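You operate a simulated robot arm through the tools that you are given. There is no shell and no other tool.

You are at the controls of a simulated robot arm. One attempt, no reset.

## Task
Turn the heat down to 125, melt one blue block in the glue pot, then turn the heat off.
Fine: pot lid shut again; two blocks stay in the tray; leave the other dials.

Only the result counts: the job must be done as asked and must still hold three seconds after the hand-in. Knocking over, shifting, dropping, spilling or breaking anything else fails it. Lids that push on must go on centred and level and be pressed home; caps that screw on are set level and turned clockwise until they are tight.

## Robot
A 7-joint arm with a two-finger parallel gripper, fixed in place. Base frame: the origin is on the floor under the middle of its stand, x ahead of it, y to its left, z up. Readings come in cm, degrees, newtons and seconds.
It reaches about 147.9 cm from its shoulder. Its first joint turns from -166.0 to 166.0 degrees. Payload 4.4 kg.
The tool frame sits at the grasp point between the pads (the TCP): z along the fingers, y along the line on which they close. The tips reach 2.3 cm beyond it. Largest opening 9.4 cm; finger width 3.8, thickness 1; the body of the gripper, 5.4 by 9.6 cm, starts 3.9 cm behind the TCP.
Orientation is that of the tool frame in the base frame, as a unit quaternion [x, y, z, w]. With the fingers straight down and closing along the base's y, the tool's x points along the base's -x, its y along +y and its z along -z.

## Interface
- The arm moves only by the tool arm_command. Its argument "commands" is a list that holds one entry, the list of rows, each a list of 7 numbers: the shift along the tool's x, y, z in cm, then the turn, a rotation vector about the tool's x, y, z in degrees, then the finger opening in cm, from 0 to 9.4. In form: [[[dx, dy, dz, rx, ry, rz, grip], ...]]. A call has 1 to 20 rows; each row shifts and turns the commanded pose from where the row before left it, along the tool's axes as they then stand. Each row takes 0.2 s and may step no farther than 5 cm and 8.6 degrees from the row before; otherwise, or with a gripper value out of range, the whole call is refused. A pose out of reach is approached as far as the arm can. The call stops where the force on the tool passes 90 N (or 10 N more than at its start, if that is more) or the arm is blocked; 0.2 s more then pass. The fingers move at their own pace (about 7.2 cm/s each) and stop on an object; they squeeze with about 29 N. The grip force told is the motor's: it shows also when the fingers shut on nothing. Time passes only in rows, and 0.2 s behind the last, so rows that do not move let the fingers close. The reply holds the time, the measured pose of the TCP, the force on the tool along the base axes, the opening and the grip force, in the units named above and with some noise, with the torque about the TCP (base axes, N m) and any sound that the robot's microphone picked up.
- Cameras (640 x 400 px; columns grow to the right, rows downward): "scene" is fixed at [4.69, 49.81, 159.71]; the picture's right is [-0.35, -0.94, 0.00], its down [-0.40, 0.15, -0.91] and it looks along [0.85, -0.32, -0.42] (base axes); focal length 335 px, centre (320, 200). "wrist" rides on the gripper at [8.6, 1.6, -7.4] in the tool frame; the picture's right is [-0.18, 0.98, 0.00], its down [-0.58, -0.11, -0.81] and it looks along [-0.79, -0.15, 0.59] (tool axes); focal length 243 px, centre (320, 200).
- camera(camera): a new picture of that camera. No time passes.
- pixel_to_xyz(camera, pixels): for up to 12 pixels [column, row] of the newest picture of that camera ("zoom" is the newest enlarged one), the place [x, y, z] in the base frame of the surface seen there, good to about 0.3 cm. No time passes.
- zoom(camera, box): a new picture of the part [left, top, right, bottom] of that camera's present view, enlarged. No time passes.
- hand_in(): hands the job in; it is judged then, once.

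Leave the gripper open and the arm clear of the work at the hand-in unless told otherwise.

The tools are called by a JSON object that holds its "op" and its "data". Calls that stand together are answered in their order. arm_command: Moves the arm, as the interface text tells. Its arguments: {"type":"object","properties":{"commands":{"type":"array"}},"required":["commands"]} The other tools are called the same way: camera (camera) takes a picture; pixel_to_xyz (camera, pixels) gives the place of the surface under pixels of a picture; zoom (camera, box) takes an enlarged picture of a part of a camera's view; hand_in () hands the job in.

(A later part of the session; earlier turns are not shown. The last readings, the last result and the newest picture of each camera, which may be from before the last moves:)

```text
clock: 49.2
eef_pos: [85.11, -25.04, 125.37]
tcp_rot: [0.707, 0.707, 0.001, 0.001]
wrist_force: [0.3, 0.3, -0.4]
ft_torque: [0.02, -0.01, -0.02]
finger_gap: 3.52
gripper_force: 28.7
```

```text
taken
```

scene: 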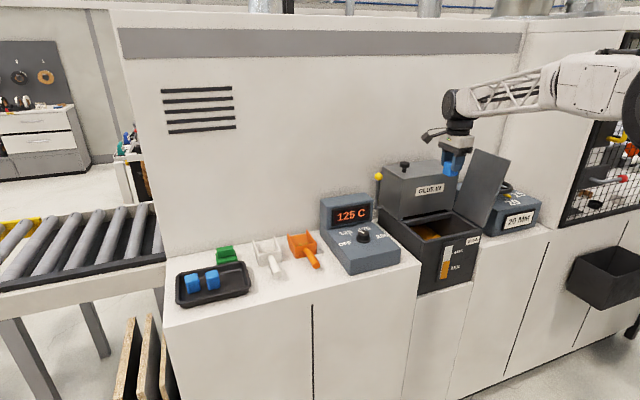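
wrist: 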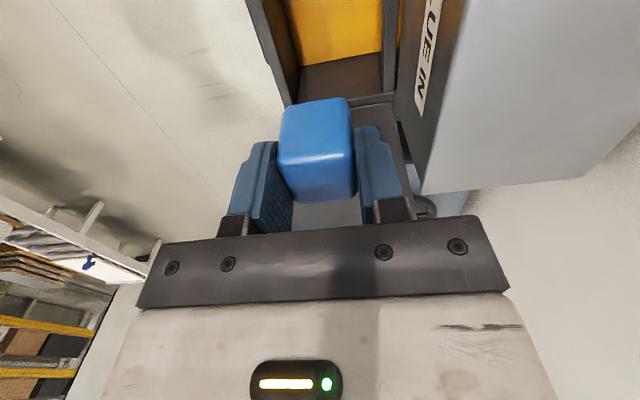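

The block hangs over the opening. I'll measure the inner edges of the rim to centre it before going down.

{"op": "zoom", "data": {"camera": "wrist", "box": [235, 0, 435, 125]}}

{"op": "pixel_to_xyz", "data": {"camera": "wrist", "pixels": [[262, 10], [270, 30], [280, 70], [283, 60], [390, 30], [388, 80], [384, 60], [380, 95], [392, 96], [330, 80], [340, 30], [290, 100]]}}

```text
3.20 times, centred on (335, 62) of wrist
```

zoom: 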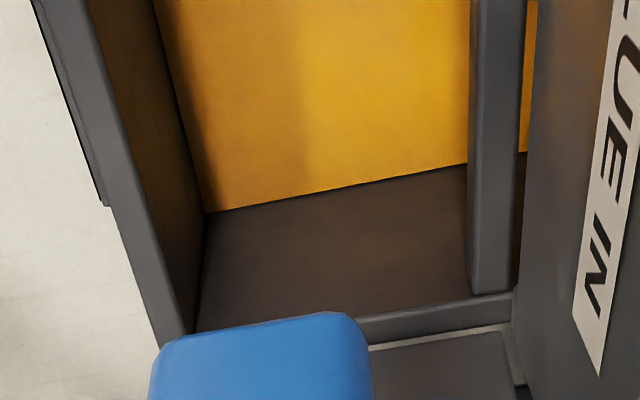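

```text
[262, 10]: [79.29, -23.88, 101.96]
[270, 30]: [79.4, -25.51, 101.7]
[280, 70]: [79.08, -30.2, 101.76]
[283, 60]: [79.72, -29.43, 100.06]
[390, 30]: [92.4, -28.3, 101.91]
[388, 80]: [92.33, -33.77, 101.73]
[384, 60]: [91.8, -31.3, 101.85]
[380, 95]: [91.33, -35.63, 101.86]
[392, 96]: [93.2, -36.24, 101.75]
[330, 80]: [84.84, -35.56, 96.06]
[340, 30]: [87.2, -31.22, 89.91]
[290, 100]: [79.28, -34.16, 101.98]
```

The opening runs x 79.6–91.2, so its centre is x 85.4. I'll centre there at y −27 and lower to z 100 first, which keeps the gripper body above the rim.

{"op": "arm_command", "data": {"commands": [[[-1.0, 0.15, 4.2, 0, 0, 0, 2.6], [-1.0, 0.15, 4.2, 0, 0, 0, 2.6], [0, 0, 4.2, 0, 0, 0, 2.6], [0, 0, 4.2, 0, 0, 0, 2.6], [0, 0, 4.2, 0, 0, 0, 2.6], [0, 0, 4.2, 0, 0, 0, 2.6], [0, 0, 0, 0, 0, 0, 2.6]]]}}

{"op": "camera", "data": {"camera": "wrist"}}

{"op": "zoom", "data": {"camera": "scene", "box": [370, 140, 530, 290]}}

```text
clock: 50.8
eef_pos: [85.46, -27.06, 99.83]
tcp_rot: [0.706, 0.708, 0.0, 0.001]
wrist_force: [0.7, 0.4, -0.6]
ft_torque: [-0.02, -0.01, -0.01]
finger_gap: 3.52
gripper_force: 28.6
```

```text
taken
```

wrist: 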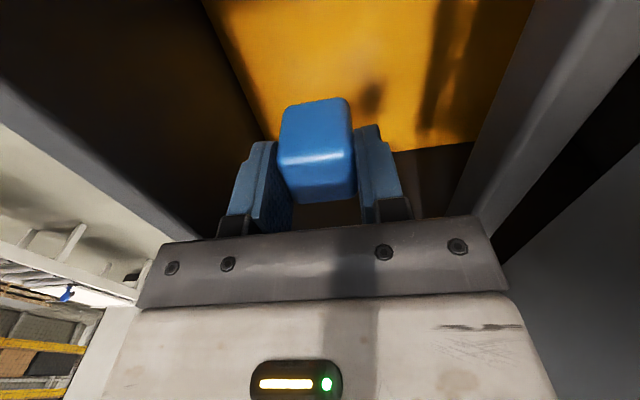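

```text
2.67 times, centred on (450, 215) of scene
```

zoom: 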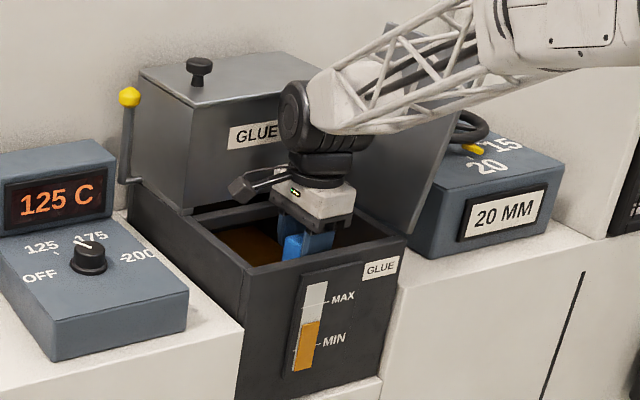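

The block is inside the opening and the forces are zero. The arm's lattice link passes near the open lid, so I'll measure the gap before lowering further.

{"op": "camera", "data": {"camera": "scene"}}

{"op": "pixel_to_xyz", "data": {"camera": "scene", "pixels": [[450, 188], [465, 186], [475, 183], [490, 178], [500, 170], [510, 165], [470, 195], [485, 190], [480, 160], [460, 175], [495, 185], [520, 163]]}}

{"op": "zoom", "data": {"camera": "scene", "box": [430, 130, 540, 230]}}

```text
taken
```

scene: 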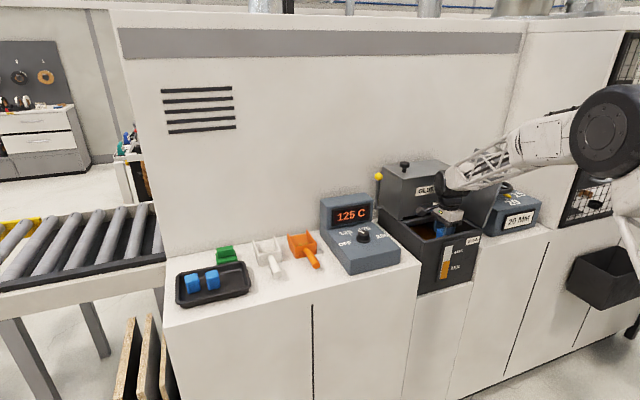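

```text
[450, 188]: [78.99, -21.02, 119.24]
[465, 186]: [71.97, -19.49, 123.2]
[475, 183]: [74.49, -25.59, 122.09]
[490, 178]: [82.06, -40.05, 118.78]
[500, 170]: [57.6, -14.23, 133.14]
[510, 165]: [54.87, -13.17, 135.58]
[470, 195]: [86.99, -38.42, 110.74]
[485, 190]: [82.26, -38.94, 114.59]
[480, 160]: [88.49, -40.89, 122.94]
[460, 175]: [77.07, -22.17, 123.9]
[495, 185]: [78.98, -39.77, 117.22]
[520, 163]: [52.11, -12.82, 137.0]
```

```text
4.00 times, centred on (485, 180) of scene
```

zoom: 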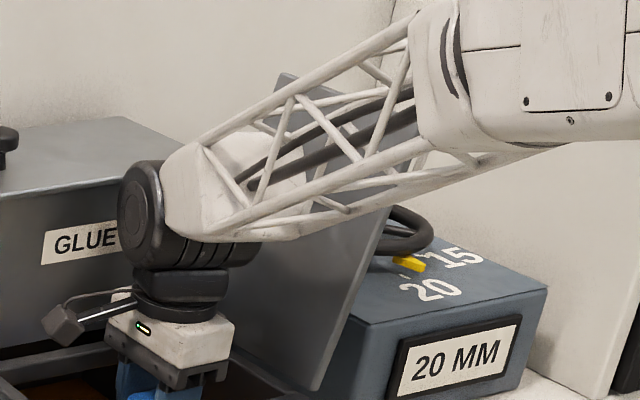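

The link is at y −13 to −25 and the lid at y −38 to −41, so they're well apart. I'll lower another 3.6 cm so the block's bottom is about 2 cm above the glue.

{"op": "arm_command", "data": {"commands": [[[0, -0.05, 1.2, 0, 0, 0, 2.6], [0, 0, 1.2, 0, 0, 0, 2.6], [0, 0, 1.2, 0, 0, 0, 2.6], [0, 0, 0, 0, 0, 0, 2.6]]]}}

{"op": "camera", "data": {"camera": "wrist"}}

{"op": "zoom", "data": {"camera": "scene", "box": [370, 140, 530, 290]}}

```text
clock: 51.8
eef_pos: [85.53, -27.0, 96.4]
tcp_rot: [0.707, 0.707, 0.001, 0.002]
wrist_force: [-0.3, -0.2, -0.7]
ft_torque: [0.0, 0.0, 0.01]
finger_gap: 3.55
gripper_force: 29.0
```

```text
taken
```

wrist: 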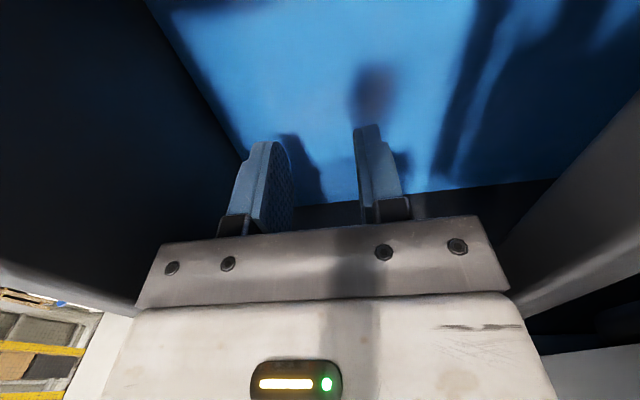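

```text
2.67 times, centred on (450, 215) of scene
```

zoom: 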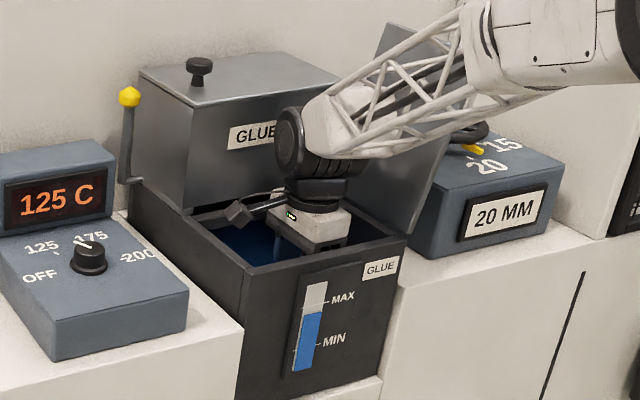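

The glue has turned blue, the gauge shows blue and higher, and the block is gone from between the fingers: it has melted. I'll lift straight up out of the pot.

{"op": "arm_command", "data": {"commands": [[[0, 0, -2, 0, 0, 0, 3.5], [0, 0, -4, 0, 0, 0, 3.5], [0, 0, -4.5, 0, 0, 0, 3.5], [0, 0, -4.5, 0, 0, 0, 3.5], [0, 0, -4.5, 0, 0, 0, 3.5], [0, 0, -4.5, 0, 0, 0, 3.5], [0, 0, -4.5, 0, 0, 0, 3.5], [0, 0, 0, 0, 0, 0, 3.5]]]}}

{"op": "camera", "data": {"camera": "wrist"}}

{"op": "camera", "data": {"camera": "scene"}}

{"op": "zoom", "data": {"camera": "scene", "box": [370, 140, 530, 290]}}

```text
clock: 53.6
eef_pos: [85.35, -27.03, 125.02]
tcp_rot: [0.708, 0.706, 0.001, 0.001]
wrist_force: [0.3, -0.2, -1.1]
ft_torque: [0.01, 0.0, 0.01]
finger_gap: 3.62
gripper_force: 1.2
```

```text
taken
```

wrist: 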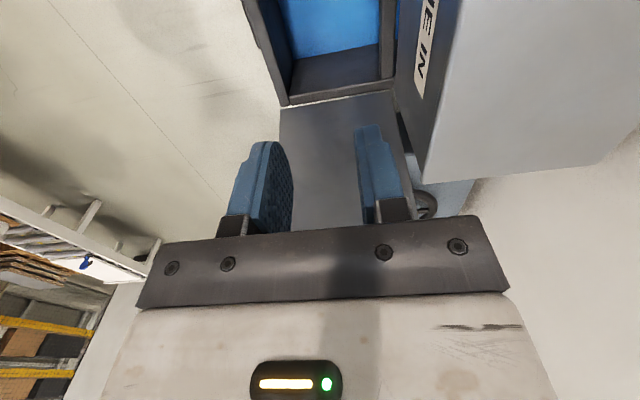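

```text
taken
```

scene: 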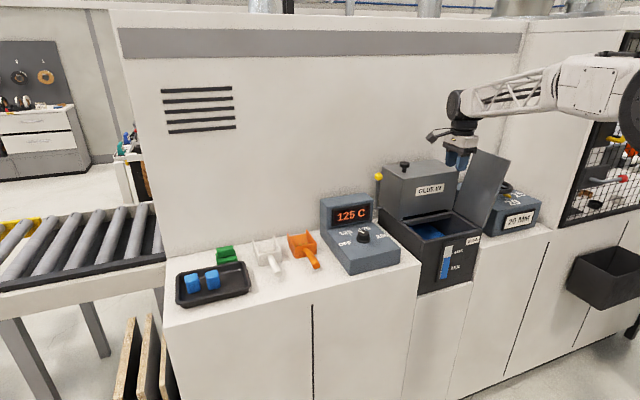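

```text
2.67 times, centred on (450, 215) of scene
```

zoom: 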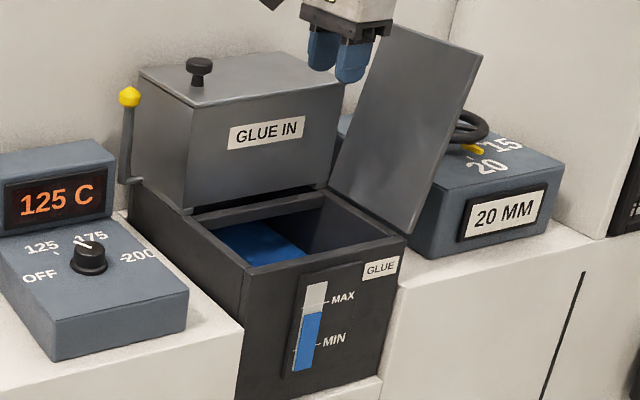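

The arm is out, the block is melted and two blocks remain in the tray. Next I'll shut the lid by taking its knob from the far side. First I'll rise to z 143, pass over the lid to y −50, and tilt the hand 35° toward it.

{"op": "arm_command", "data": {"commands": [[[0, 0, -4.5, 0, 0, 0, 6], [0, 0, -4.5, 0, 0, 0, 6], [0, 0, -4.5, 0, 0, 0, 6], [0, 0, -4.5, 0, 0, 0, 6], [-4.6, -0.05, 0, 0, 0, 0, 6], [-4.6, -0.05, 0, 0, 0, 0, 6], [-4.6, -0.05, 0, 0, 0, 0, 6], [-4.6, -0.05, 0, 0, 0, 0, 6], [-4.6, -0.05, 0, 0, 0, 0, 6], [0, 0, 0, 0, 7, 0, 6], [0, 0, 0, 0, 7, 0, 6], [0, 0, 0, 0, 7, 0, 6], [0, 0, 0, 0, 7, 0, 6], [0, 0, 0, 0, 7, 0, 6], [0, 0, 0, 0, 0, 0, 6]]]}}

{"op": "camera", "data": {"camera": "wrist"}}

{"op": "camera", "data": {"camera": "scene"}}

```text
clock: 56.8
eef_pos: [85.07, -50.03, 143.05]
tcp_rot: [0.674, 0.675, 0.213, -0.211]
wrist_force: [0.0, -1.2, 0.6]
ft_torque: [-0.01, 0.01, -0.04]
finger_gap: 5.99
gripper_force: 0.1
```

```text
taken
```

wrist: 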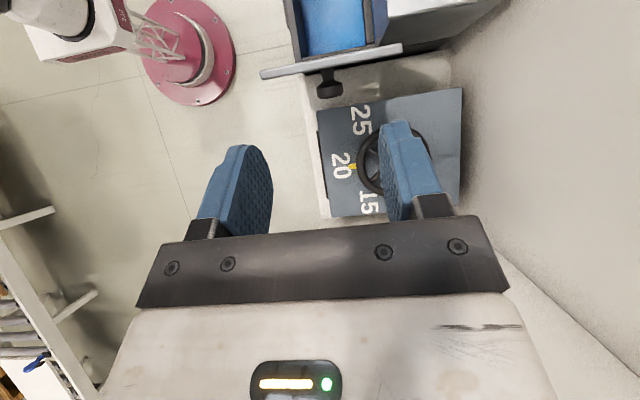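

```text
taken
```

scene: 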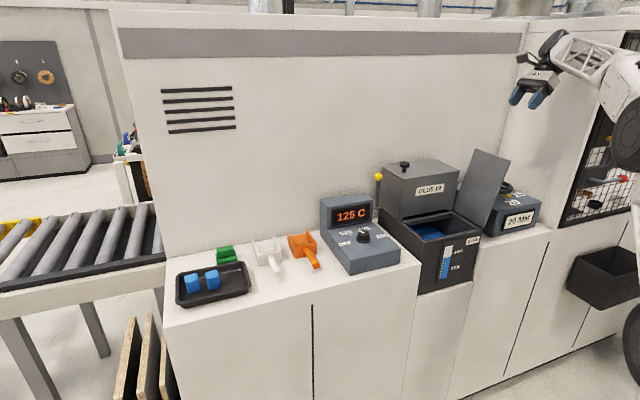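

I can see the lid edge-on and its knob at about (330,87). I'll measure the knob and lid edge here.

{"op": "zoom", "data": {"camera": "wrist", "box": [260, 40, 420, 120]}}

{"op": "pixel_to_xyz", "data": {"camera": "zoom", "pixels": [[225, 180], [330, 175], [280, 175], [280, 200], [280, 155], [280, 130], [280, 110], [150, 130], [400, 70], [60, 140], [270, 185], [310, 165]]}}

```text
4.00 times, centred on (340, 80) of wrist
```

zoom: 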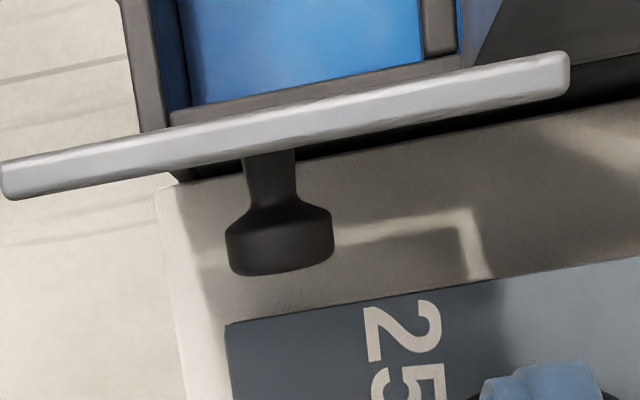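

```text
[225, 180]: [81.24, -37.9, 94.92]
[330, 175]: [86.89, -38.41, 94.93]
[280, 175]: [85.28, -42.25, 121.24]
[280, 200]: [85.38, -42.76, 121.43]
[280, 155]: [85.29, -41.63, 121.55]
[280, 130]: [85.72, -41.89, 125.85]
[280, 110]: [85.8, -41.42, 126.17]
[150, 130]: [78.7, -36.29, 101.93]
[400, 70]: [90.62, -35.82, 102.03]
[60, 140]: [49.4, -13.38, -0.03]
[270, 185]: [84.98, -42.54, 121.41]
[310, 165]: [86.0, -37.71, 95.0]
```

The lid's edge is at y −41.5 and z 126. I'll measure the knob head itself, which is lower in the zoomed picture, at rows 205–275.

{"op": "pixel_to_xyz", "data": {"camera": "zoom", "pixels": [[235, 245], [325, 235], [282, 225], [282, 240], [282, 265], [260, 255], [305, 250], [240, 265], [330, 215]]}}

```text
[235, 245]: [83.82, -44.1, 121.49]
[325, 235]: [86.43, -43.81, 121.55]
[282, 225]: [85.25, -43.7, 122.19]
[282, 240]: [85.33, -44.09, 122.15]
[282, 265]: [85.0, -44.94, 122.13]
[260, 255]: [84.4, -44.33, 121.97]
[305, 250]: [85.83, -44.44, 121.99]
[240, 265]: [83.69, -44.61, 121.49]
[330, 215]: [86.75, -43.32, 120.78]
```

From these points the lid stands at about 105° against its stop, with the knob head centred near (85.2, −43.75, 120.45). I'll move down to about 5 cm short of it along the finger direction and look.

{"op": "arm_command", "data": {"commands": [[[-1.96, 0.02, 4.14, 0, 0, 0, 6], [-1.96, 0.03, 4.14, 0, 0, 0, 6], [-1.96, 0.03, 4.14, 0, 0, 0, 6], [-1.96, 0.02, 4.14, 0, 0, 0, 6], [0, 0, 0, 0, 0, 0, 6]]]}}

{"op": "camera", "data": {"camera": "wrist"}}

{"op": "zoom", "data": {"camera": "scene", "box": [380, 120, 560, 290]}}

```text
clock: 58.0
eef_pos: [85.09, -46.67, 124.9]
tcp_rot: [0.674, 0.675, 0.213, -0.211]
wrist_force: [0.3, 0.1, -0.1]
ft_torque: [-0.01, 0.04, 0.01]
finger_gap: 6.01
gripper_force: 0.0
```

```text
taken
```

wrist: 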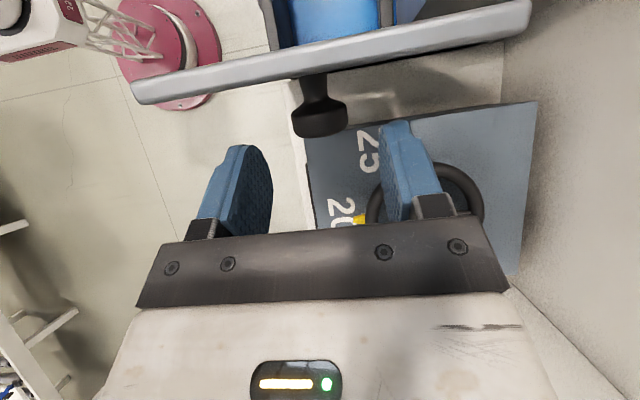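

```text
2.35 times, centred on (470, 205) of scene
```

zoom: 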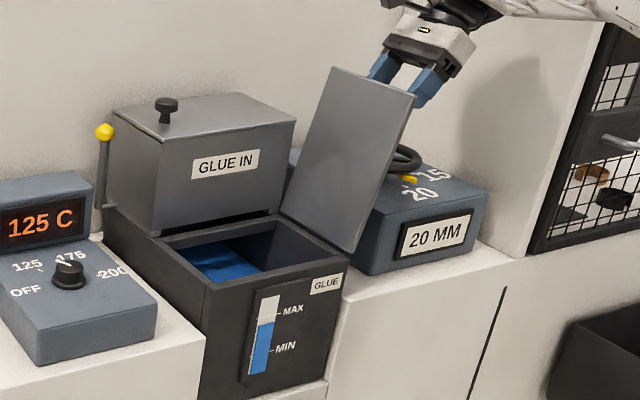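

The knob head shows at about (319,118) with the fingers open on either side. I'll refine its position from this close view.

{"op": "zoom", "data": {"camera": "wrist", "box": [260, 60, 380, 150]}}

{"op": "pixel_to_xyz", "data": {"camera": "wrist", "pixels": [[296, 122], [344, 118], [319, 108], [320, 115], [320, 125], [320, 133], [300, 130], [340, 128], [320, 90], [320, 68], [180, 90], [500, 25]]}}

```text
4.44 times, centred on (320, 105) of wrist
```

zoom: 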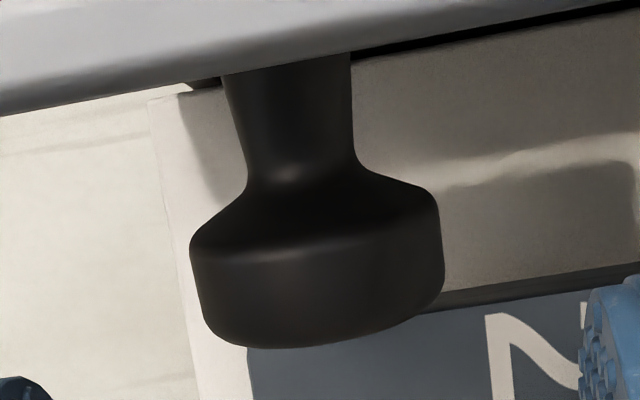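

```text
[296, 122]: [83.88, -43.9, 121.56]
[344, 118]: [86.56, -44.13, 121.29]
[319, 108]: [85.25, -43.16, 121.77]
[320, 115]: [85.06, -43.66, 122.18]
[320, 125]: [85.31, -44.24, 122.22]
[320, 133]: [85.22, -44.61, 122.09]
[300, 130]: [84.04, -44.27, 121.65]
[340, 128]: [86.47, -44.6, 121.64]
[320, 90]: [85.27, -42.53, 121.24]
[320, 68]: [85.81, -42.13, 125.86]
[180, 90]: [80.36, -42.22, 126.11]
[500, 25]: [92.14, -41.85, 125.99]
```

The head centre is (85.1, −43.65, 120.6), directly ahead along the finger direction. I'll advance 4.6 cm and close on it.

{"op": "arm_command", "data": {"commands": [[[0, -0.02, 1.6, 0, 0, 0, 6], [0, -0.02, 1.6, 0, 0, 0, 6], [0, 0, 1.4, 0, 0, 0, 6], [0, 0, 0, 0, 0, 0, 5], [0, 0, 0, 0, 0, 0, 4], [0, 0, 0, 0, 0, 0, 3], [0, 0, 0, 0, 0, 0, 2.4], [0, 0, 0, 0, 0, 0, 2.4]]]}}

{"op": "camera", "data": {"camera": "wrist"}}

{"op": "zoom", "data": {"camera": "scene", "box": [380, 120, 560, 290]}}

```text
clock: 59.8
eef_pos: [85.1, -44.28, 121.29]
tcp_rot: [0.674, 0.674, 0.214, -0.212]
wrist_force: [-26.4, -0.5, -3.9]
ft_torque: [-0.21, 0.11, 0.19]
finger_gap: 3.57
gripper_force: 13.6
```

```text
taken
```

wrist: 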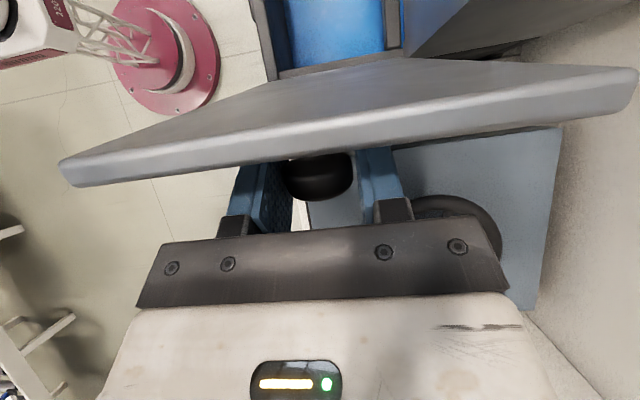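

```text
2.35 times, centred on (470, 205) of scene
```

zoom: 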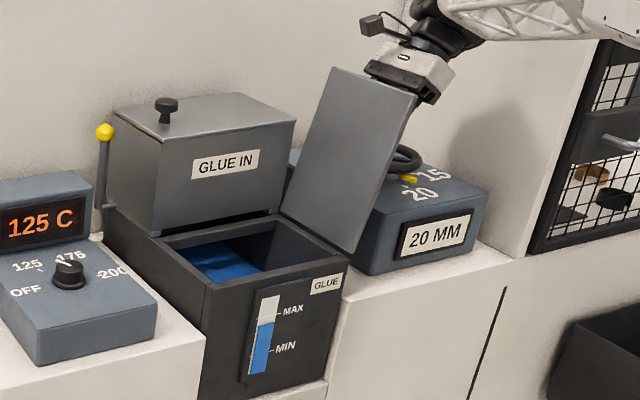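

The −x side finger touches first again at −26 N, as before. I'll shift 0.12 cm to −x and let the grip close fully.

{"op": "arm_command", "data": {"commands": [[[0, -0.13, 0, 0, 0, 0, 2.4], [0, 0, 0, 0, 0, 0, 2.4], [0, 0, 0, 0, 0, 0, 2.4]]]}}

```text
clock: 60.6
eef_pos: [85.04, -44.34, 121.27]
tcp_rot: [0.674, 0.675, 0.214, -0.212]
wrist_force: [-23.3, 4.1, -8.6]
ft_torque: [0.06, 0.0, 0.09]
finger_gap: 3.48
gripper_force: 11.2
```

It's almost seated, at 3.48 cm. I'll shift another 0.1 cm to −x.

{"op": "arm_command", "data": {"commands": [[[0, -0.1, 0, 0, 0, 0, 2.4], [0, 0, 0, 0, 0, 0, 2.4], [0, 0, 0, 0, 0, 0, 2.4]]]}}

```text
clock: 61.4
eef_pos: [84.97, -44.4, 121.12]
tcp_rot: [0.674, 0.675, 0.214, -0.212]
wrist_force: [-11.2, 0.3, -5.8]
ft_torque: [-0.16, 0.0, 0.06]
finger_gap: 3.32
gripper_force: 45.2
```

The knob is held firmly again. I'll swing the lid back along its arc while easing the hand toward vertical, three steps first to check the forces.

{"op": "arm_command", "data": {"commands": [[[1.61, -0.04, 0.387, 0, -1.667, 0, 2.4], [1.585, 0, 0.476, 0, -1.667, 0, 2.4], [1.553, 0, 0.566, 0, -1.667, 0, 2.4]]]}}

{"op": "camera", "data": {"camera": "wrist"}}

{"op": "zoom", "data": {"camera": "scene", "box": [380, 120, 560, 290]}}

```text
clock: 62.2
eef_pos: [84.84, -39.69, 122.51]
tcp_rot: [0.682, 0.684, 0.184, -0.182]
wrist_force: [23.4, -4.2, -10.1]
ft_torque: [-0.97, -0.27, -0.12]
finger_gap: 3.37
gripper_force: 45.3
```

```text
taken
```

wrist: 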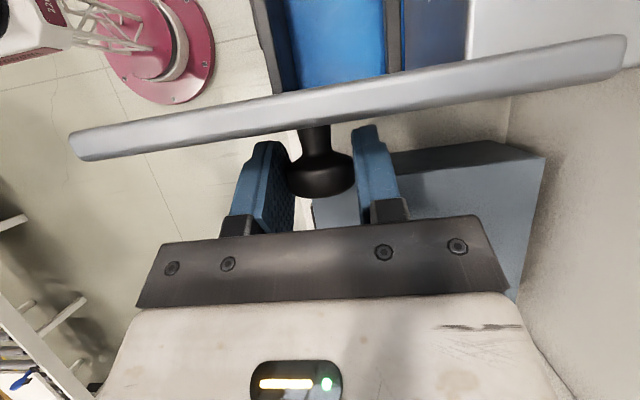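

```text
2.35 times, centred on (470, 205) of scene
```

zoom: 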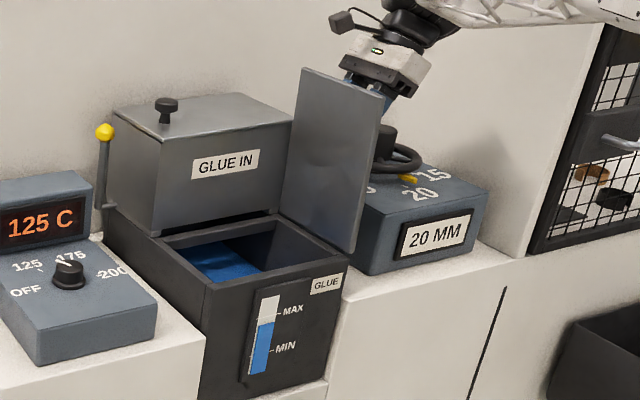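

It's moving smoothly and the lid is back to about vertical. I'll trim x by 0.1 cm and continue six more steps.

{"op": "arm_command", "data": {"commands": [[[1.518, 0.1, 0.655, 0, -1.667, 0, 2.4], [1.477, 0, 0.739, 0, -1.667, 0, 2.4], [1.43, 0, 0.821, 0, -1.667, 0, 2.4], [1.381, 0, 0.902, 0, -1.667, 0, 2.4], [1.325, 0, 0.979, 0, -1.667, 0, 2.4], [1.265, 0, 1.051, 0, -1.667, 0, 2.4]]]}}

{"op": "camera", "data": {"camera": "wrist"}}

{"op": "zoom", "data": {"camera": "scene", "box": [370, 120, 530, 290]}}

```text
clock: 63.6
eef_pos: [84.96, -29.92, 121.58]
tcp_rot: [0.696, 0.697, 0.124, -0.121]
wrist_force: [21.5, -1.1, -0.2]
ft_torque: [-0.26, -0.27, -0.06]
finger_gap: 3.4
gripper_force: 11.8
```

```text
taken
```

wrist: 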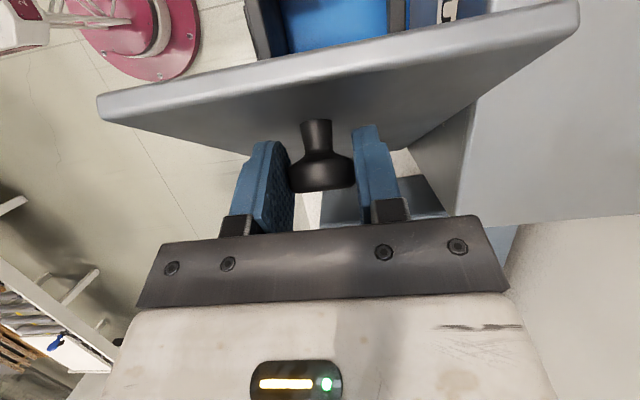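

```text
2.35 times, centred on (450, 205) of scene
```

zoom: 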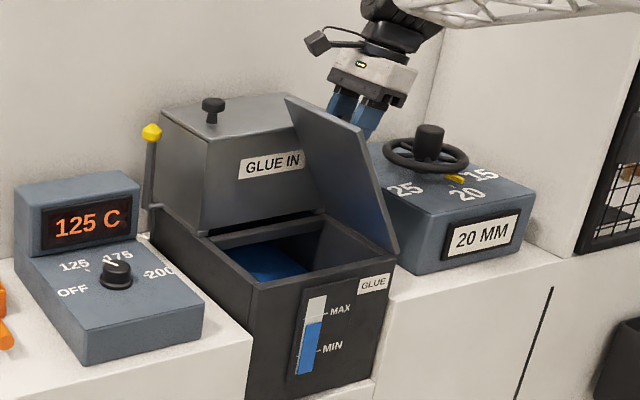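

The lid is at about 58°, and the grip has loosened a little to one side (3.40 cm, 12 N). I'll pause, shift 0.1 cm to +x and let the fingers seat again.

{"op": "arm_command", "data": {"commands": [[[0, 0.1, 0, 0, 0, 0, 2.4], [0, 0, 0, 0, 0, 0, 2.4], [0, 0, 0, 0, 0, 0, 2.4]]]}}

```text
clock: 64.4
eef_pos: [85.01, -30.03, 121.69]
tcp_rot: [0.697, 0.696, 0.123, -0.121]
wrist_force: [-9.9, -4.2, 0.9]
ft_torque: [-1.14, 0.16, -0.01]
finger_gap: 3.34
gripper_force: 45.0
```

The grip is firm again at 45 N with low forces. I'll continue the arc six more steps.

{"op": "arm_command", "data": {"commands": [[[1.202, 0, 1.124, 0, -1.667, 0, 2.4], [1.135, 0, 1.187, 0, -1.667, 0, 2.4], [1.061, 0, 1.25, 0, -1.667, 0, 2.4], [0.989, 0, 1.31, 0, -1.667, 0, 2.4], [0.91, 0, 1.361, 0, -1.667, 0, 2.4]]]}}

{"op": "camera", "data": {"camera": "wrist"}}

{"op": "zoom", "data": {"camera": "scene", "box": [370, 120, 530, 290]}}

```text
clock: 65.6
eef_pos: [85.12, -22.84, 117.04]
tcp_rot: [0.704, 0.703, 0.073, -0.071]
wrist_force: [-25.9, -3.2, -5.7]
ft_torque: [0.1, 0.19, 0.01]
finger_gap: 3.56
gripper_force: 13.4
```

```text
taken
```

wrist: 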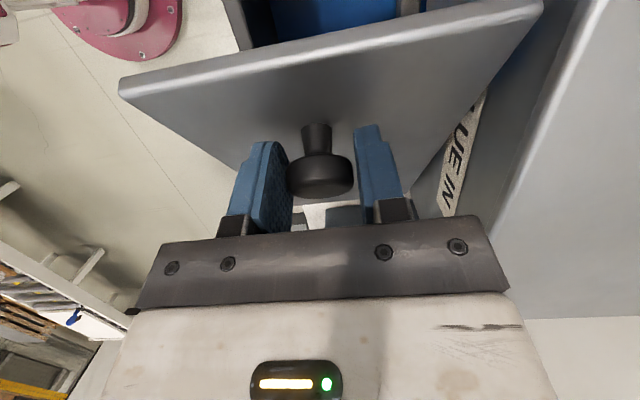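

```text
2.35 times, centred on (450, 205) of scene
```

zoom: 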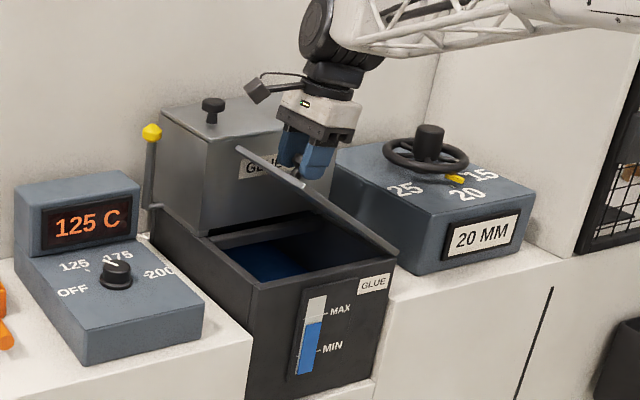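

The contact has drifted to one side again, at −26 N and 3.56 cm. I'll recentre by 0.17 cm to −x and let it seat.

{"op": "arm_command", "data": {"commands": [[[0, -0.17, 0, 0, 0, 0, 2.4], [0, 0, 0, 0, 0, 0, 2.4], [0, 0, 0, 0, 0, 0, 2.4]]]}}

```text
clock: 66.4
eef_pos: [85.06, -22.96, 117.17]
tcp_rot: [0.704, 0.704, 0.073, -0.07]
wrist_force: [3.8, -3.3, -7.4]
ft_torque: [0.32, -0.12, -0.01]
finger_gap: 3.36
gripper_force: 44.7
```

The grip is centred again with small forces. I'll go on with the next four steps.

{"op": "arm_command", "data": {"commands": [[[0.829, 0, 1.41, 0, -1.667, 0, 2.4], [0.745, 0, 1.454, 0, -1.667, 0, 2.4], [0.658, 0, 1.494, 0, -1.667, 0, 2.4], [0.57, 0, 1.525, 0, -1.667, 0, 2.4]]]}}

{"op": "camera", "data": {"camera": "wrist"}}

{"op": "zoom", "data": {"camera": "scene", "box": [370, 120, 530, 290]}}

```text
clock: 67.4
eef_pos: [85.01, -19.38, 111.92]
tcp_rot: [0.706, 0.707, 0.032, -0.029]
wrist_force: [47.0, 5.9, 6.0]
ft_torque: [-0.84, -0.55, 0.29]
finger_gap: 3.34
gripper_force: 45.0
```

```text
taken
```

wrist: 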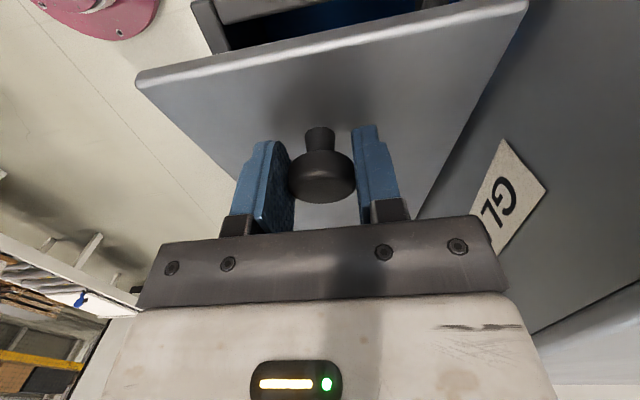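

```text
2.35 times, centred on (450, 205) of scene
```

zoom: 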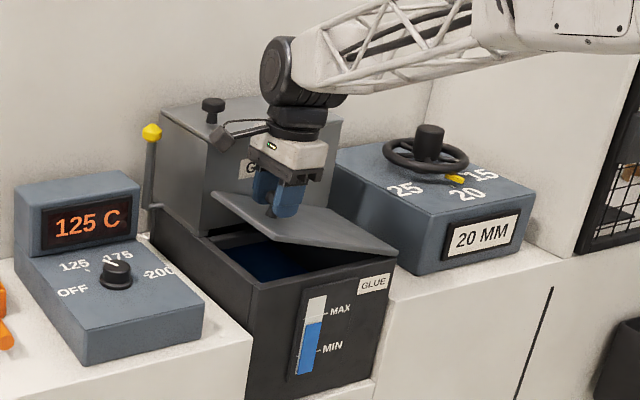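

The lid is at about 15°. There's a 47 N sideways load, so I'll trim 0.18 cm to +x first, then go two more steps down.

{"op": "arm_command", "data": {"commands": [[[0, 0.18, 0, 0, 0, 0, 2.4], [0.24, 0, 0.78, 0, -0.83, 0, 2.4], [0.24, 0, 0.78, 0, -0.83, 0, 2.4], [0.19, 0, 0.79, 0, -0.83, 0, 2.4], [0.19, 0, 0.79, 0, -0.83, 0, 2.4]]]}}

{"op": "camera", "data": {"camera": "wrist"}}

{"op": "zoom", "data": {"camera": "scene", "box": [370, 120, 530, 290]}}

```text
clock: 68.6
eef_pos: [85.08, -18.47, 108.69]
tcp_rot: [0.707, 0.707, 0.009, -0.01]
wrist_force: [-61.5, 1.0, 3.4]
ft_torque: [-0.92, 0.58, -0.05]
finger_gap: 3.34
gripper_force: 44.7
```

```text
taken
```

wrist: 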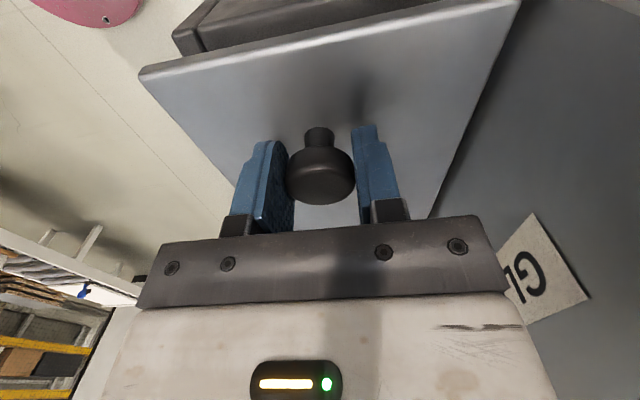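

```text
2.35 times, centred on (450, 205) of scene
```

zoom: 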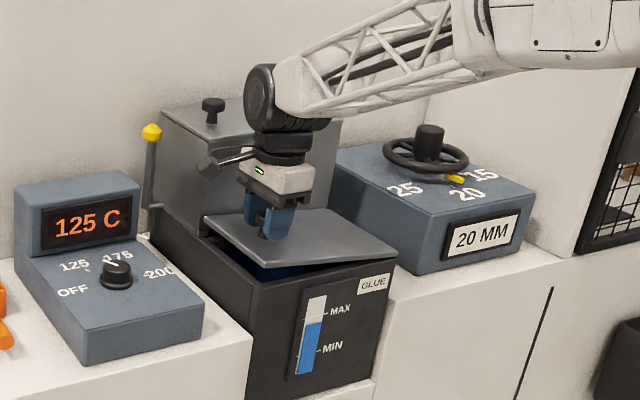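

The lid is about 5 degrees from shut. The trim went a bit far (−61 N), so I'll take back 0.1 cm and lower in small steps until the lid rests on the pot.

{"op": "arm_command", "data": {"commands": [[[0, -0.1, 0, 0, 0, 0, 2.4], [0, 0, 0, 0, 0, 0, 2.4], [0.08, 0, 0.4, 0, -0.4, 0, 2.4], [0.08, 0, 0.4, 0, -0.4, 0, 2.4]]]}}

{"op": "zoom", "data": {"camera": "scene", "box": [370, 180, 500, 290]}}

```text
clock: 69.6
eef_pos: [85.05, -18.24, 107.98]
tcp_rot: [0.707, 0.707, 0.007, -0.004]
wrist_force: [-47.3, -9.2, 2.5]
ft_torque: [-1.34, 0.42, -0.01]
finger_gap: 3.31
gripper_force: 45.2
```

```text
3.64 times, centred on (435, 235) of scene
```

zoom: 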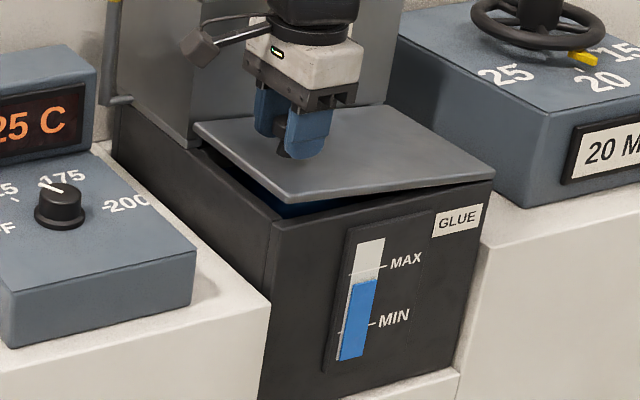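

The lid still has a gap of about 2 cm at the left edge. I'll trim x again and keep lowering in half-centimetre steps, watching the vertical force.

{"op": "arm_command", "data": {"commands": [[[0, -0.08, 0, 0, 0, 0, 2.4], [0.06, 0, 0.4, 0, -0.4, 0, 2.4], [0.06, 0, 0.4, 0, 0, 0, 2.4], [0.05, 0, 0.4, 0, 0, 0, 2.4]]]}}

{"op": "zoom", "data": {"camera": "scene", "box": [370, 180, 500, 290]}}

```text
clock: 70.6
eef_pos: [85.04, -17.78, 106.76]
tcp_rot: [0.707, 0.707, 0.003, -0.002]
wrist_force: [-28.0, 5.1, 5.0]
ft_torque: [-1.12, 0.28, -0.06]
finger_gap: 3.32
gripper_force: 45.4
```

```text
3.64 times, centred on (435, 235) of scene
```

zoom: 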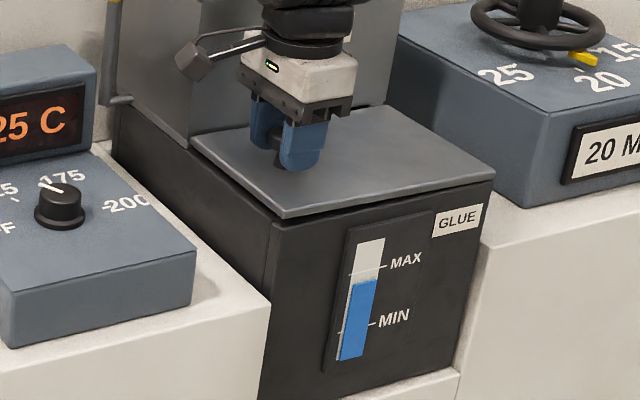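

The gap is now under 1 cm. I'll lower in 0.25 cm steps until the vertical force shows the lid is seated.

{"op": "arm_command", "data": {"commands": [[[0.03, 0, 0.25, 0, 0, 0, 2.4], [0.03, 0, 0.25, 0, 0, 0, 2.4], [0.02, 0, 0.25, 0, 0, 0, 2.4]]]}}

{"op": "zoom", "data": {"camera": "scene", "box": [370, 180, 500, 290]}}

```text
clock: 71.4
eef_pos: [85.13, -17.75, 106.1]
tcp_rot: [0.707, 0.707, 0.003, -0.001]
wrist_force: [-23.3, 16.2, 15.0]
ft_torque: [0.09, 0.31, -0.01]
finger_gap: 3.3
gripper_force: 45.5
```

```text
3.64 times, centred on (435, 235) of scene
```

zoom: 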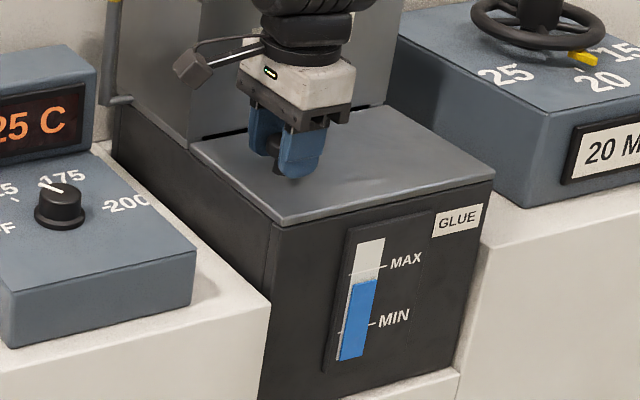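

The lid looks shut and the hand feels 15 N upward, so it's seated. I'll open the fingers, rise straight up, and check the lid's height.

{"op": "arm_command", "data": {"commands": [[[0, 0, 0, 0, 0, 0, 4.2], [0, 0, 0, 0, 0, 0, 6], [0, 0, 0, 0, 0, 0, 6], [0, 0, -2, 0, 0, 0, 6], [0, 0, -4, 0, 0, 0, 6], [0, 0, -4, 0, 0, 0, 6], [0, 0, -4, 0, 0, 0, 6], [0, 0, -4, 0, 0, 0, 6]]]}}

{"op": "camera", "data": {"camera": "wrist"}}

{"op": "camera", "data": {"camera": "scene"}}

{"op": "zoom", "data": {"camera": "scene", "box": [370, 180, 500, 290]}}

```text
clock: 73.2
eef_pos: [85.13, -17.88, 124.11]
tcp_rot: [0.707, 0.708, 0.003, -0.002]
wrist_force: [0.5, -0.4, 0.7]
ft_torque: [0.02, 0.03, -0.01]
finger_gap: 6.02
gripper_force: 0.0
```

```text
taken
```

wrist: 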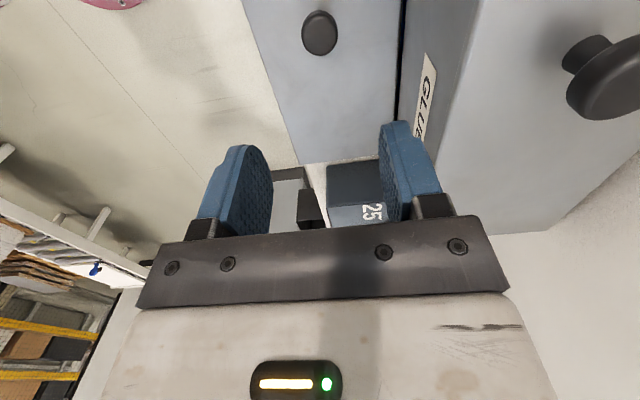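

```text
taken
```

scene: 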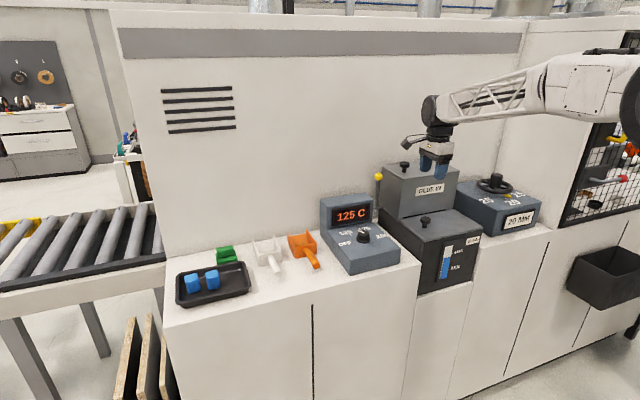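

```text
3.64 times, centred on (435, 235) of scene
```

zoom: 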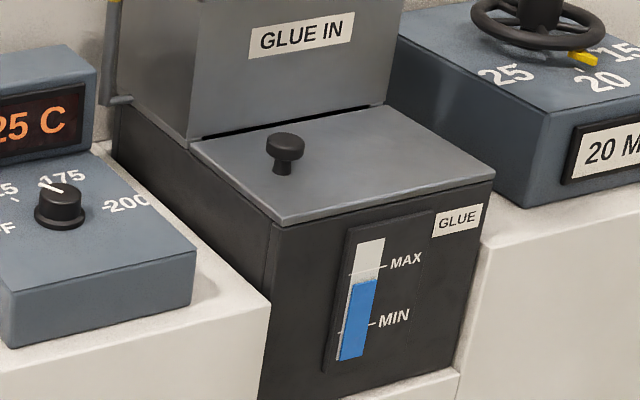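

The lid looks flat and shut. I'll confirm with the same corner pixels I measured at the start, where it read z 103.0–103.2.

{"op": "pixel_to_xyz", "data": {"camera": "scene", "pixels": [[425, 240], [482, 227], [401, 219], [452, 210], [425, 230], [460, 220], [410, 215], [445, 217]]}}

{"op": "pixel_to_xyz", "data": {"camera": "wrist", "pixels": [[260, 20], [390, 20], [330, 80], [320, 130], [380, 110], [290, 80]]}}

```text
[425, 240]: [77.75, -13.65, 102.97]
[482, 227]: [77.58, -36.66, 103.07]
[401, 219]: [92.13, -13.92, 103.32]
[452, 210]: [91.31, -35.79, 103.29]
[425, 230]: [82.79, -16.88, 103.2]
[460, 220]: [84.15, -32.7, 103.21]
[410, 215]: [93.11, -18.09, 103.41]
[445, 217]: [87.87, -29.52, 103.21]
```

```text
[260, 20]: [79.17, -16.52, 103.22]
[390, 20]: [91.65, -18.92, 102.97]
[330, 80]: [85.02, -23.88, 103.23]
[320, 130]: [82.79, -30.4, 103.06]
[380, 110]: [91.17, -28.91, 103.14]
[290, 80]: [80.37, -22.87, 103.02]
```

The lid reads z 103.0–103.3 everywhere, the same as at the start, so it's shut. Now the heat: I'll move over to about 9 cm above the heat dial, keeping the hand's current turn.

{"op": "arm_command", "data": {"commands": [[[3.57, 0.2, 1.0, 0, 0, 0, 6], [3.57, 0.3, 1.5, 0, 0, 0, 6], [3.57, 0.5, 2.0, 0, 0, 0, 6], [3.57, 0.5, 2.2, 0, 0, 0, 6], [3.57, 0.56, 2.2, 0, 0, 0, 6], [3.55, 0.56, 2.2, 0, 0, 0, 6], [0, 0, 0, 0, 0, 0, 6]]]}}

{"op": "camera", "data": {"camera": "wrist"}}

{"op": "zoom", "data": {"camera": "scene", "box": [310, 180, 410, 280]}}

```text
clock: 74.8
eef_pos: [87.91, 3.5, 112.99]
tcp_rot: [0.707, 0.707, 0.004, -0.001]
wrist_force: [-0.4, -0.1, 0.3]
ft_torque: [0.02, -0.02, 0.0]
finger_gap: 6.01
gripper_force: 0.0
```

```text
taken
```

wrist: 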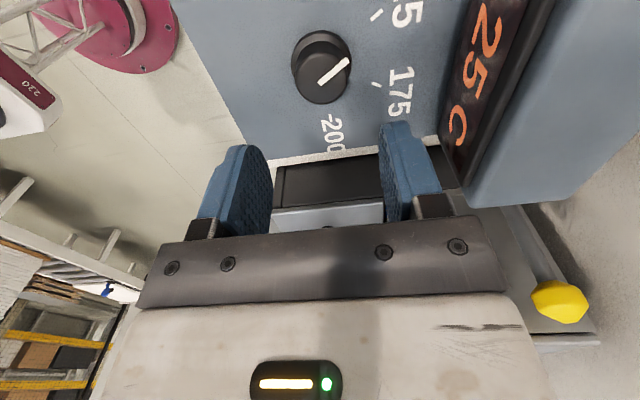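

```text
4.00 times, centred on (360, 230) of scene
```

zoom: 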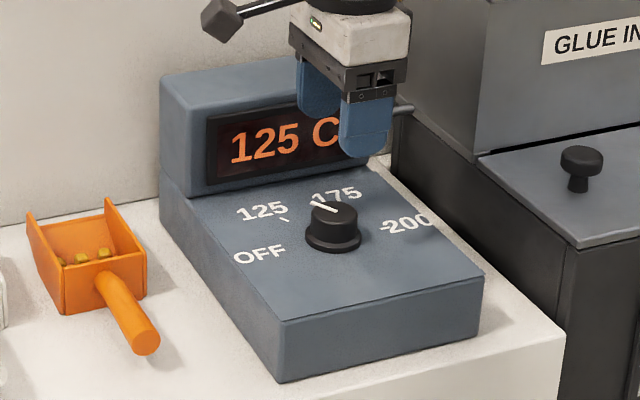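

The dial knob is at about (323,70) in the wrist picture, with 125 C still shown. I'll measure the rim for the centre from this direction.

{"op": "zoom", "data": {"camera": "wrist", "box": [260, 0, 420, 120]}}

{"op": "pixel_to_xyz", "data": {"camera": "zoom", "pixels": [[160, 280], [340, 270], [245, 330], [250, 400], [250, 200], [165, 330], [345, 310], [230, 330], [350, 245], [250, 300], [460, 50], [455, 338]]}}

```text
3.33 times, centred on (340, 60) of wrist
```

zoom: 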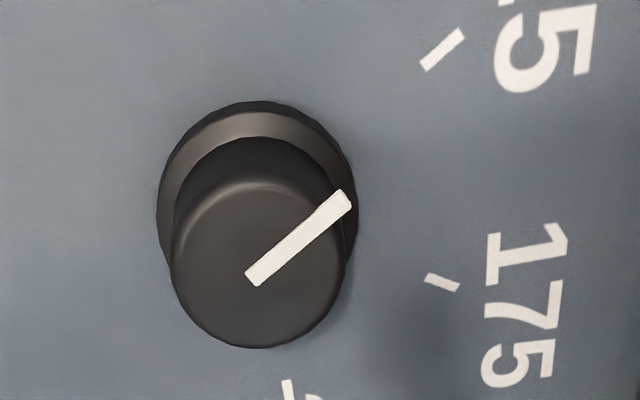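

```text
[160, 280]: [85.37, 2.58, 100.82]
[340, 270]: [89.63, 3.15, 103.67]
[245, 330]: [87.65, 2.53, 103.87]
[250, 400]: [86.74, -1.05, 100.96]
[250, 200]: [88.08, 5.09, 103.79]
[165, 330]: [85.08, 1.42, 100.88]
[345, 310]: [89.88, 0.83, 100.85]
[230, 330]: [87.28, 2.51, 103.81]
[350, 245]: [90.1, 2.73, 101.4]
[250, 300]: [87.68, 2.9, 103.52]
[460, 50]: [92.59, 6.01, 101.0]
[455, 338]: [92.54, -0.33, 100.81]
```

From this side the knob centre is about (87.85, 3.65), matching the earlier side forces. I'll lower to z 104.3 around it, as I did before.

{"op": "arm_command", "data": {"commands": [[[0.12, -0.06, 3.0, 0, 0, 0, 6], [0, 0, 3.0, 0, 0, 0, 6], [0, 0, 2.65, 0, 0, 0, 6], [0, 0, 0, 0, 0, 0, 6], [0, 0, 0, 0, 0, 0, 5], [0, 0, 0, 0, 0, 0, 4.2], [0, 0, 0, 0, 0, 0, 3.5], [0, 0, 0, 0, 0, 0, 2.8], [0, 0, 0, 0, 0, 0, 2.8]]]}}

{"op": "camera", "data": {"camera": "wrist"}}

```text
clock: 76.8
eef_pos: [87.74, 3.51, 104.56]
tcp_rot: [0.707, 0.707, 0.004, -0.002]
wrist_force: [37.5, -4.0, -7.0]
ft_torque: [-0.07, -0.67, 0.06]
finger_gap: 4.45
gripper_force: 18.7
```

```text
taken
```

wrist: 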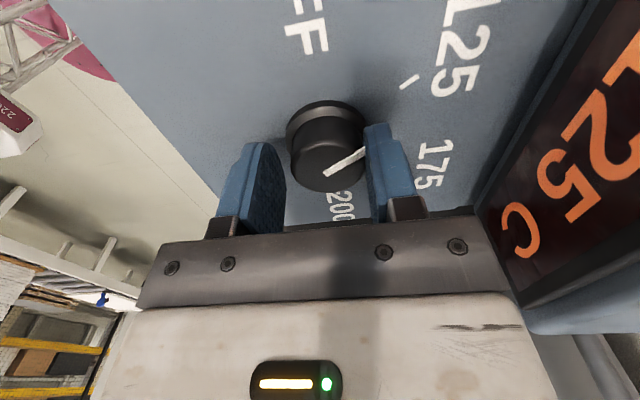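

The finger on the +x side is touching the pointer's tip, because the pointer now faces that way. I'll open, lift off, and turn the hand back so the fingers close along y and miss the pointer.

{"op": "arm_command", "data": {"commands": [[[0, 0, 0, 0, 0, 0, 6], [0, 0, 0, 0, 0, 0, 6], [0, 0, -3, 0, 0, 0, 6], [0, 0, -4, 0, 0, 0, 6], [0, 0, -3, 0, 0, 0, 6], [0, 0, 0, 0, 0, -8.2, 6], [0, 0, 0, 0, 0, -8.2, 6], [0, 0, 0, 0, 0, -8.2, 6], [0, 0, 0, 0, 0, -8.2, 6], [0, 0, 0, 0, 0, -8.2, 6], [0, 0, 0, 0, 0, -8.2, 6], [0, 0, 0, 0, 0, -8.2, 6], [0, 0, 0, 0, 0, -8.2, 6], [0, 0, 0, 0, 0, -8.2, 6], [0, 0, 0, 0, 0, -8.2, 6], [0, 0, 0, 0, 0, -8, 6], [0, 0, 0, 0, 0, 0, 6]]]}}

{"op": "camera", "data": {"camera": "wrist"}}

{"op": "zoom", "data": {"camera": "wrist", "box": [240, 20, 400, 120]}}

{"op": "zoom", "data": {"camera": "scene", "box": [310, 180, 410, 280]}}

```text
clock: 80.4
eef_pos: [87.52, 3.62, 114.45]
tcp_rot: [-0.001, 1.0, 0.003, 0.001]
wrist_force: [0.2, -0.2, 0.4]
ft_torque: [0.01, -0.01, 0.01]
finger_gap: 5.99
gripper_force: 0.1
```

```text
taken
```

wrist: 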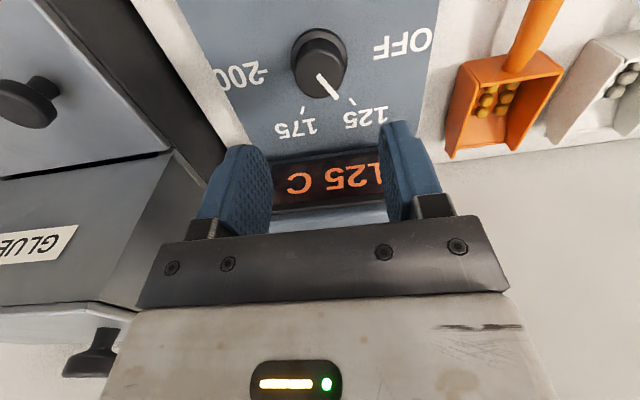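

```text
4.00 times, centred on (320, 70) of wrist
```

zoom: 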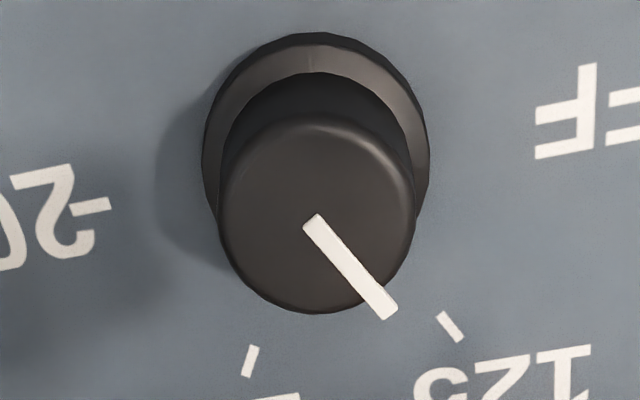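

```text
4.00 times, centred on (360, 230) of scene
```

zoom: 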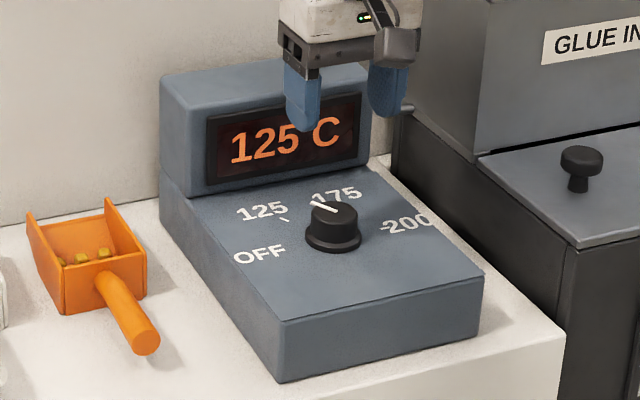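

The pointer is still on 125 and the display agrees. I'll measure the knob top's centre and edges from this view, then go down.

{"op": "zoom", "data": {"camera": "wrist", "box": [240, 20, 400, 120]}}

{"op": "pixel_to_xyz", "data": {"camera": "zoom", "pixels": [[316, 205], [230, 220], [405, 210], [300, 300], [320, 130], [316, 240], [385, 305], [450, 328], [249, 362], [90, 207], [580, 110], [345, 265]]}}

```text
4.00 times, centred on (320, 70) of wrist
```

zoom: 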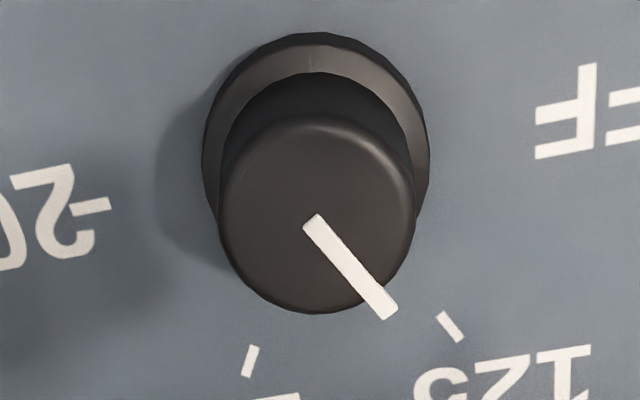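

```text
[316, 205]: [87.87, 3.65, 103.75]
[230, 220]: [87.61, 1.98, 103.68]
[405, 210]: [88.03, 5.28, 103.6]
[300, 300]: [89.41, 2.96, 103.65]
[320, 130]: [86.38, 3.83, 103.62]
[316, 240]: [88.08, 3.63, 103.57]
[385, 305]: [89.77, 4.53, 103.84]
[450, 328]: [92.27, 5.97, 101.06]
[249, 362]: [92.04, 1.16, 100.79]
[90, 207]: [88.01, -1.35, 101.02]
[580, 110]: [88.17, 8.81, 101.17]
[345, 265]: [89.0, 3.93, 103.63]
```

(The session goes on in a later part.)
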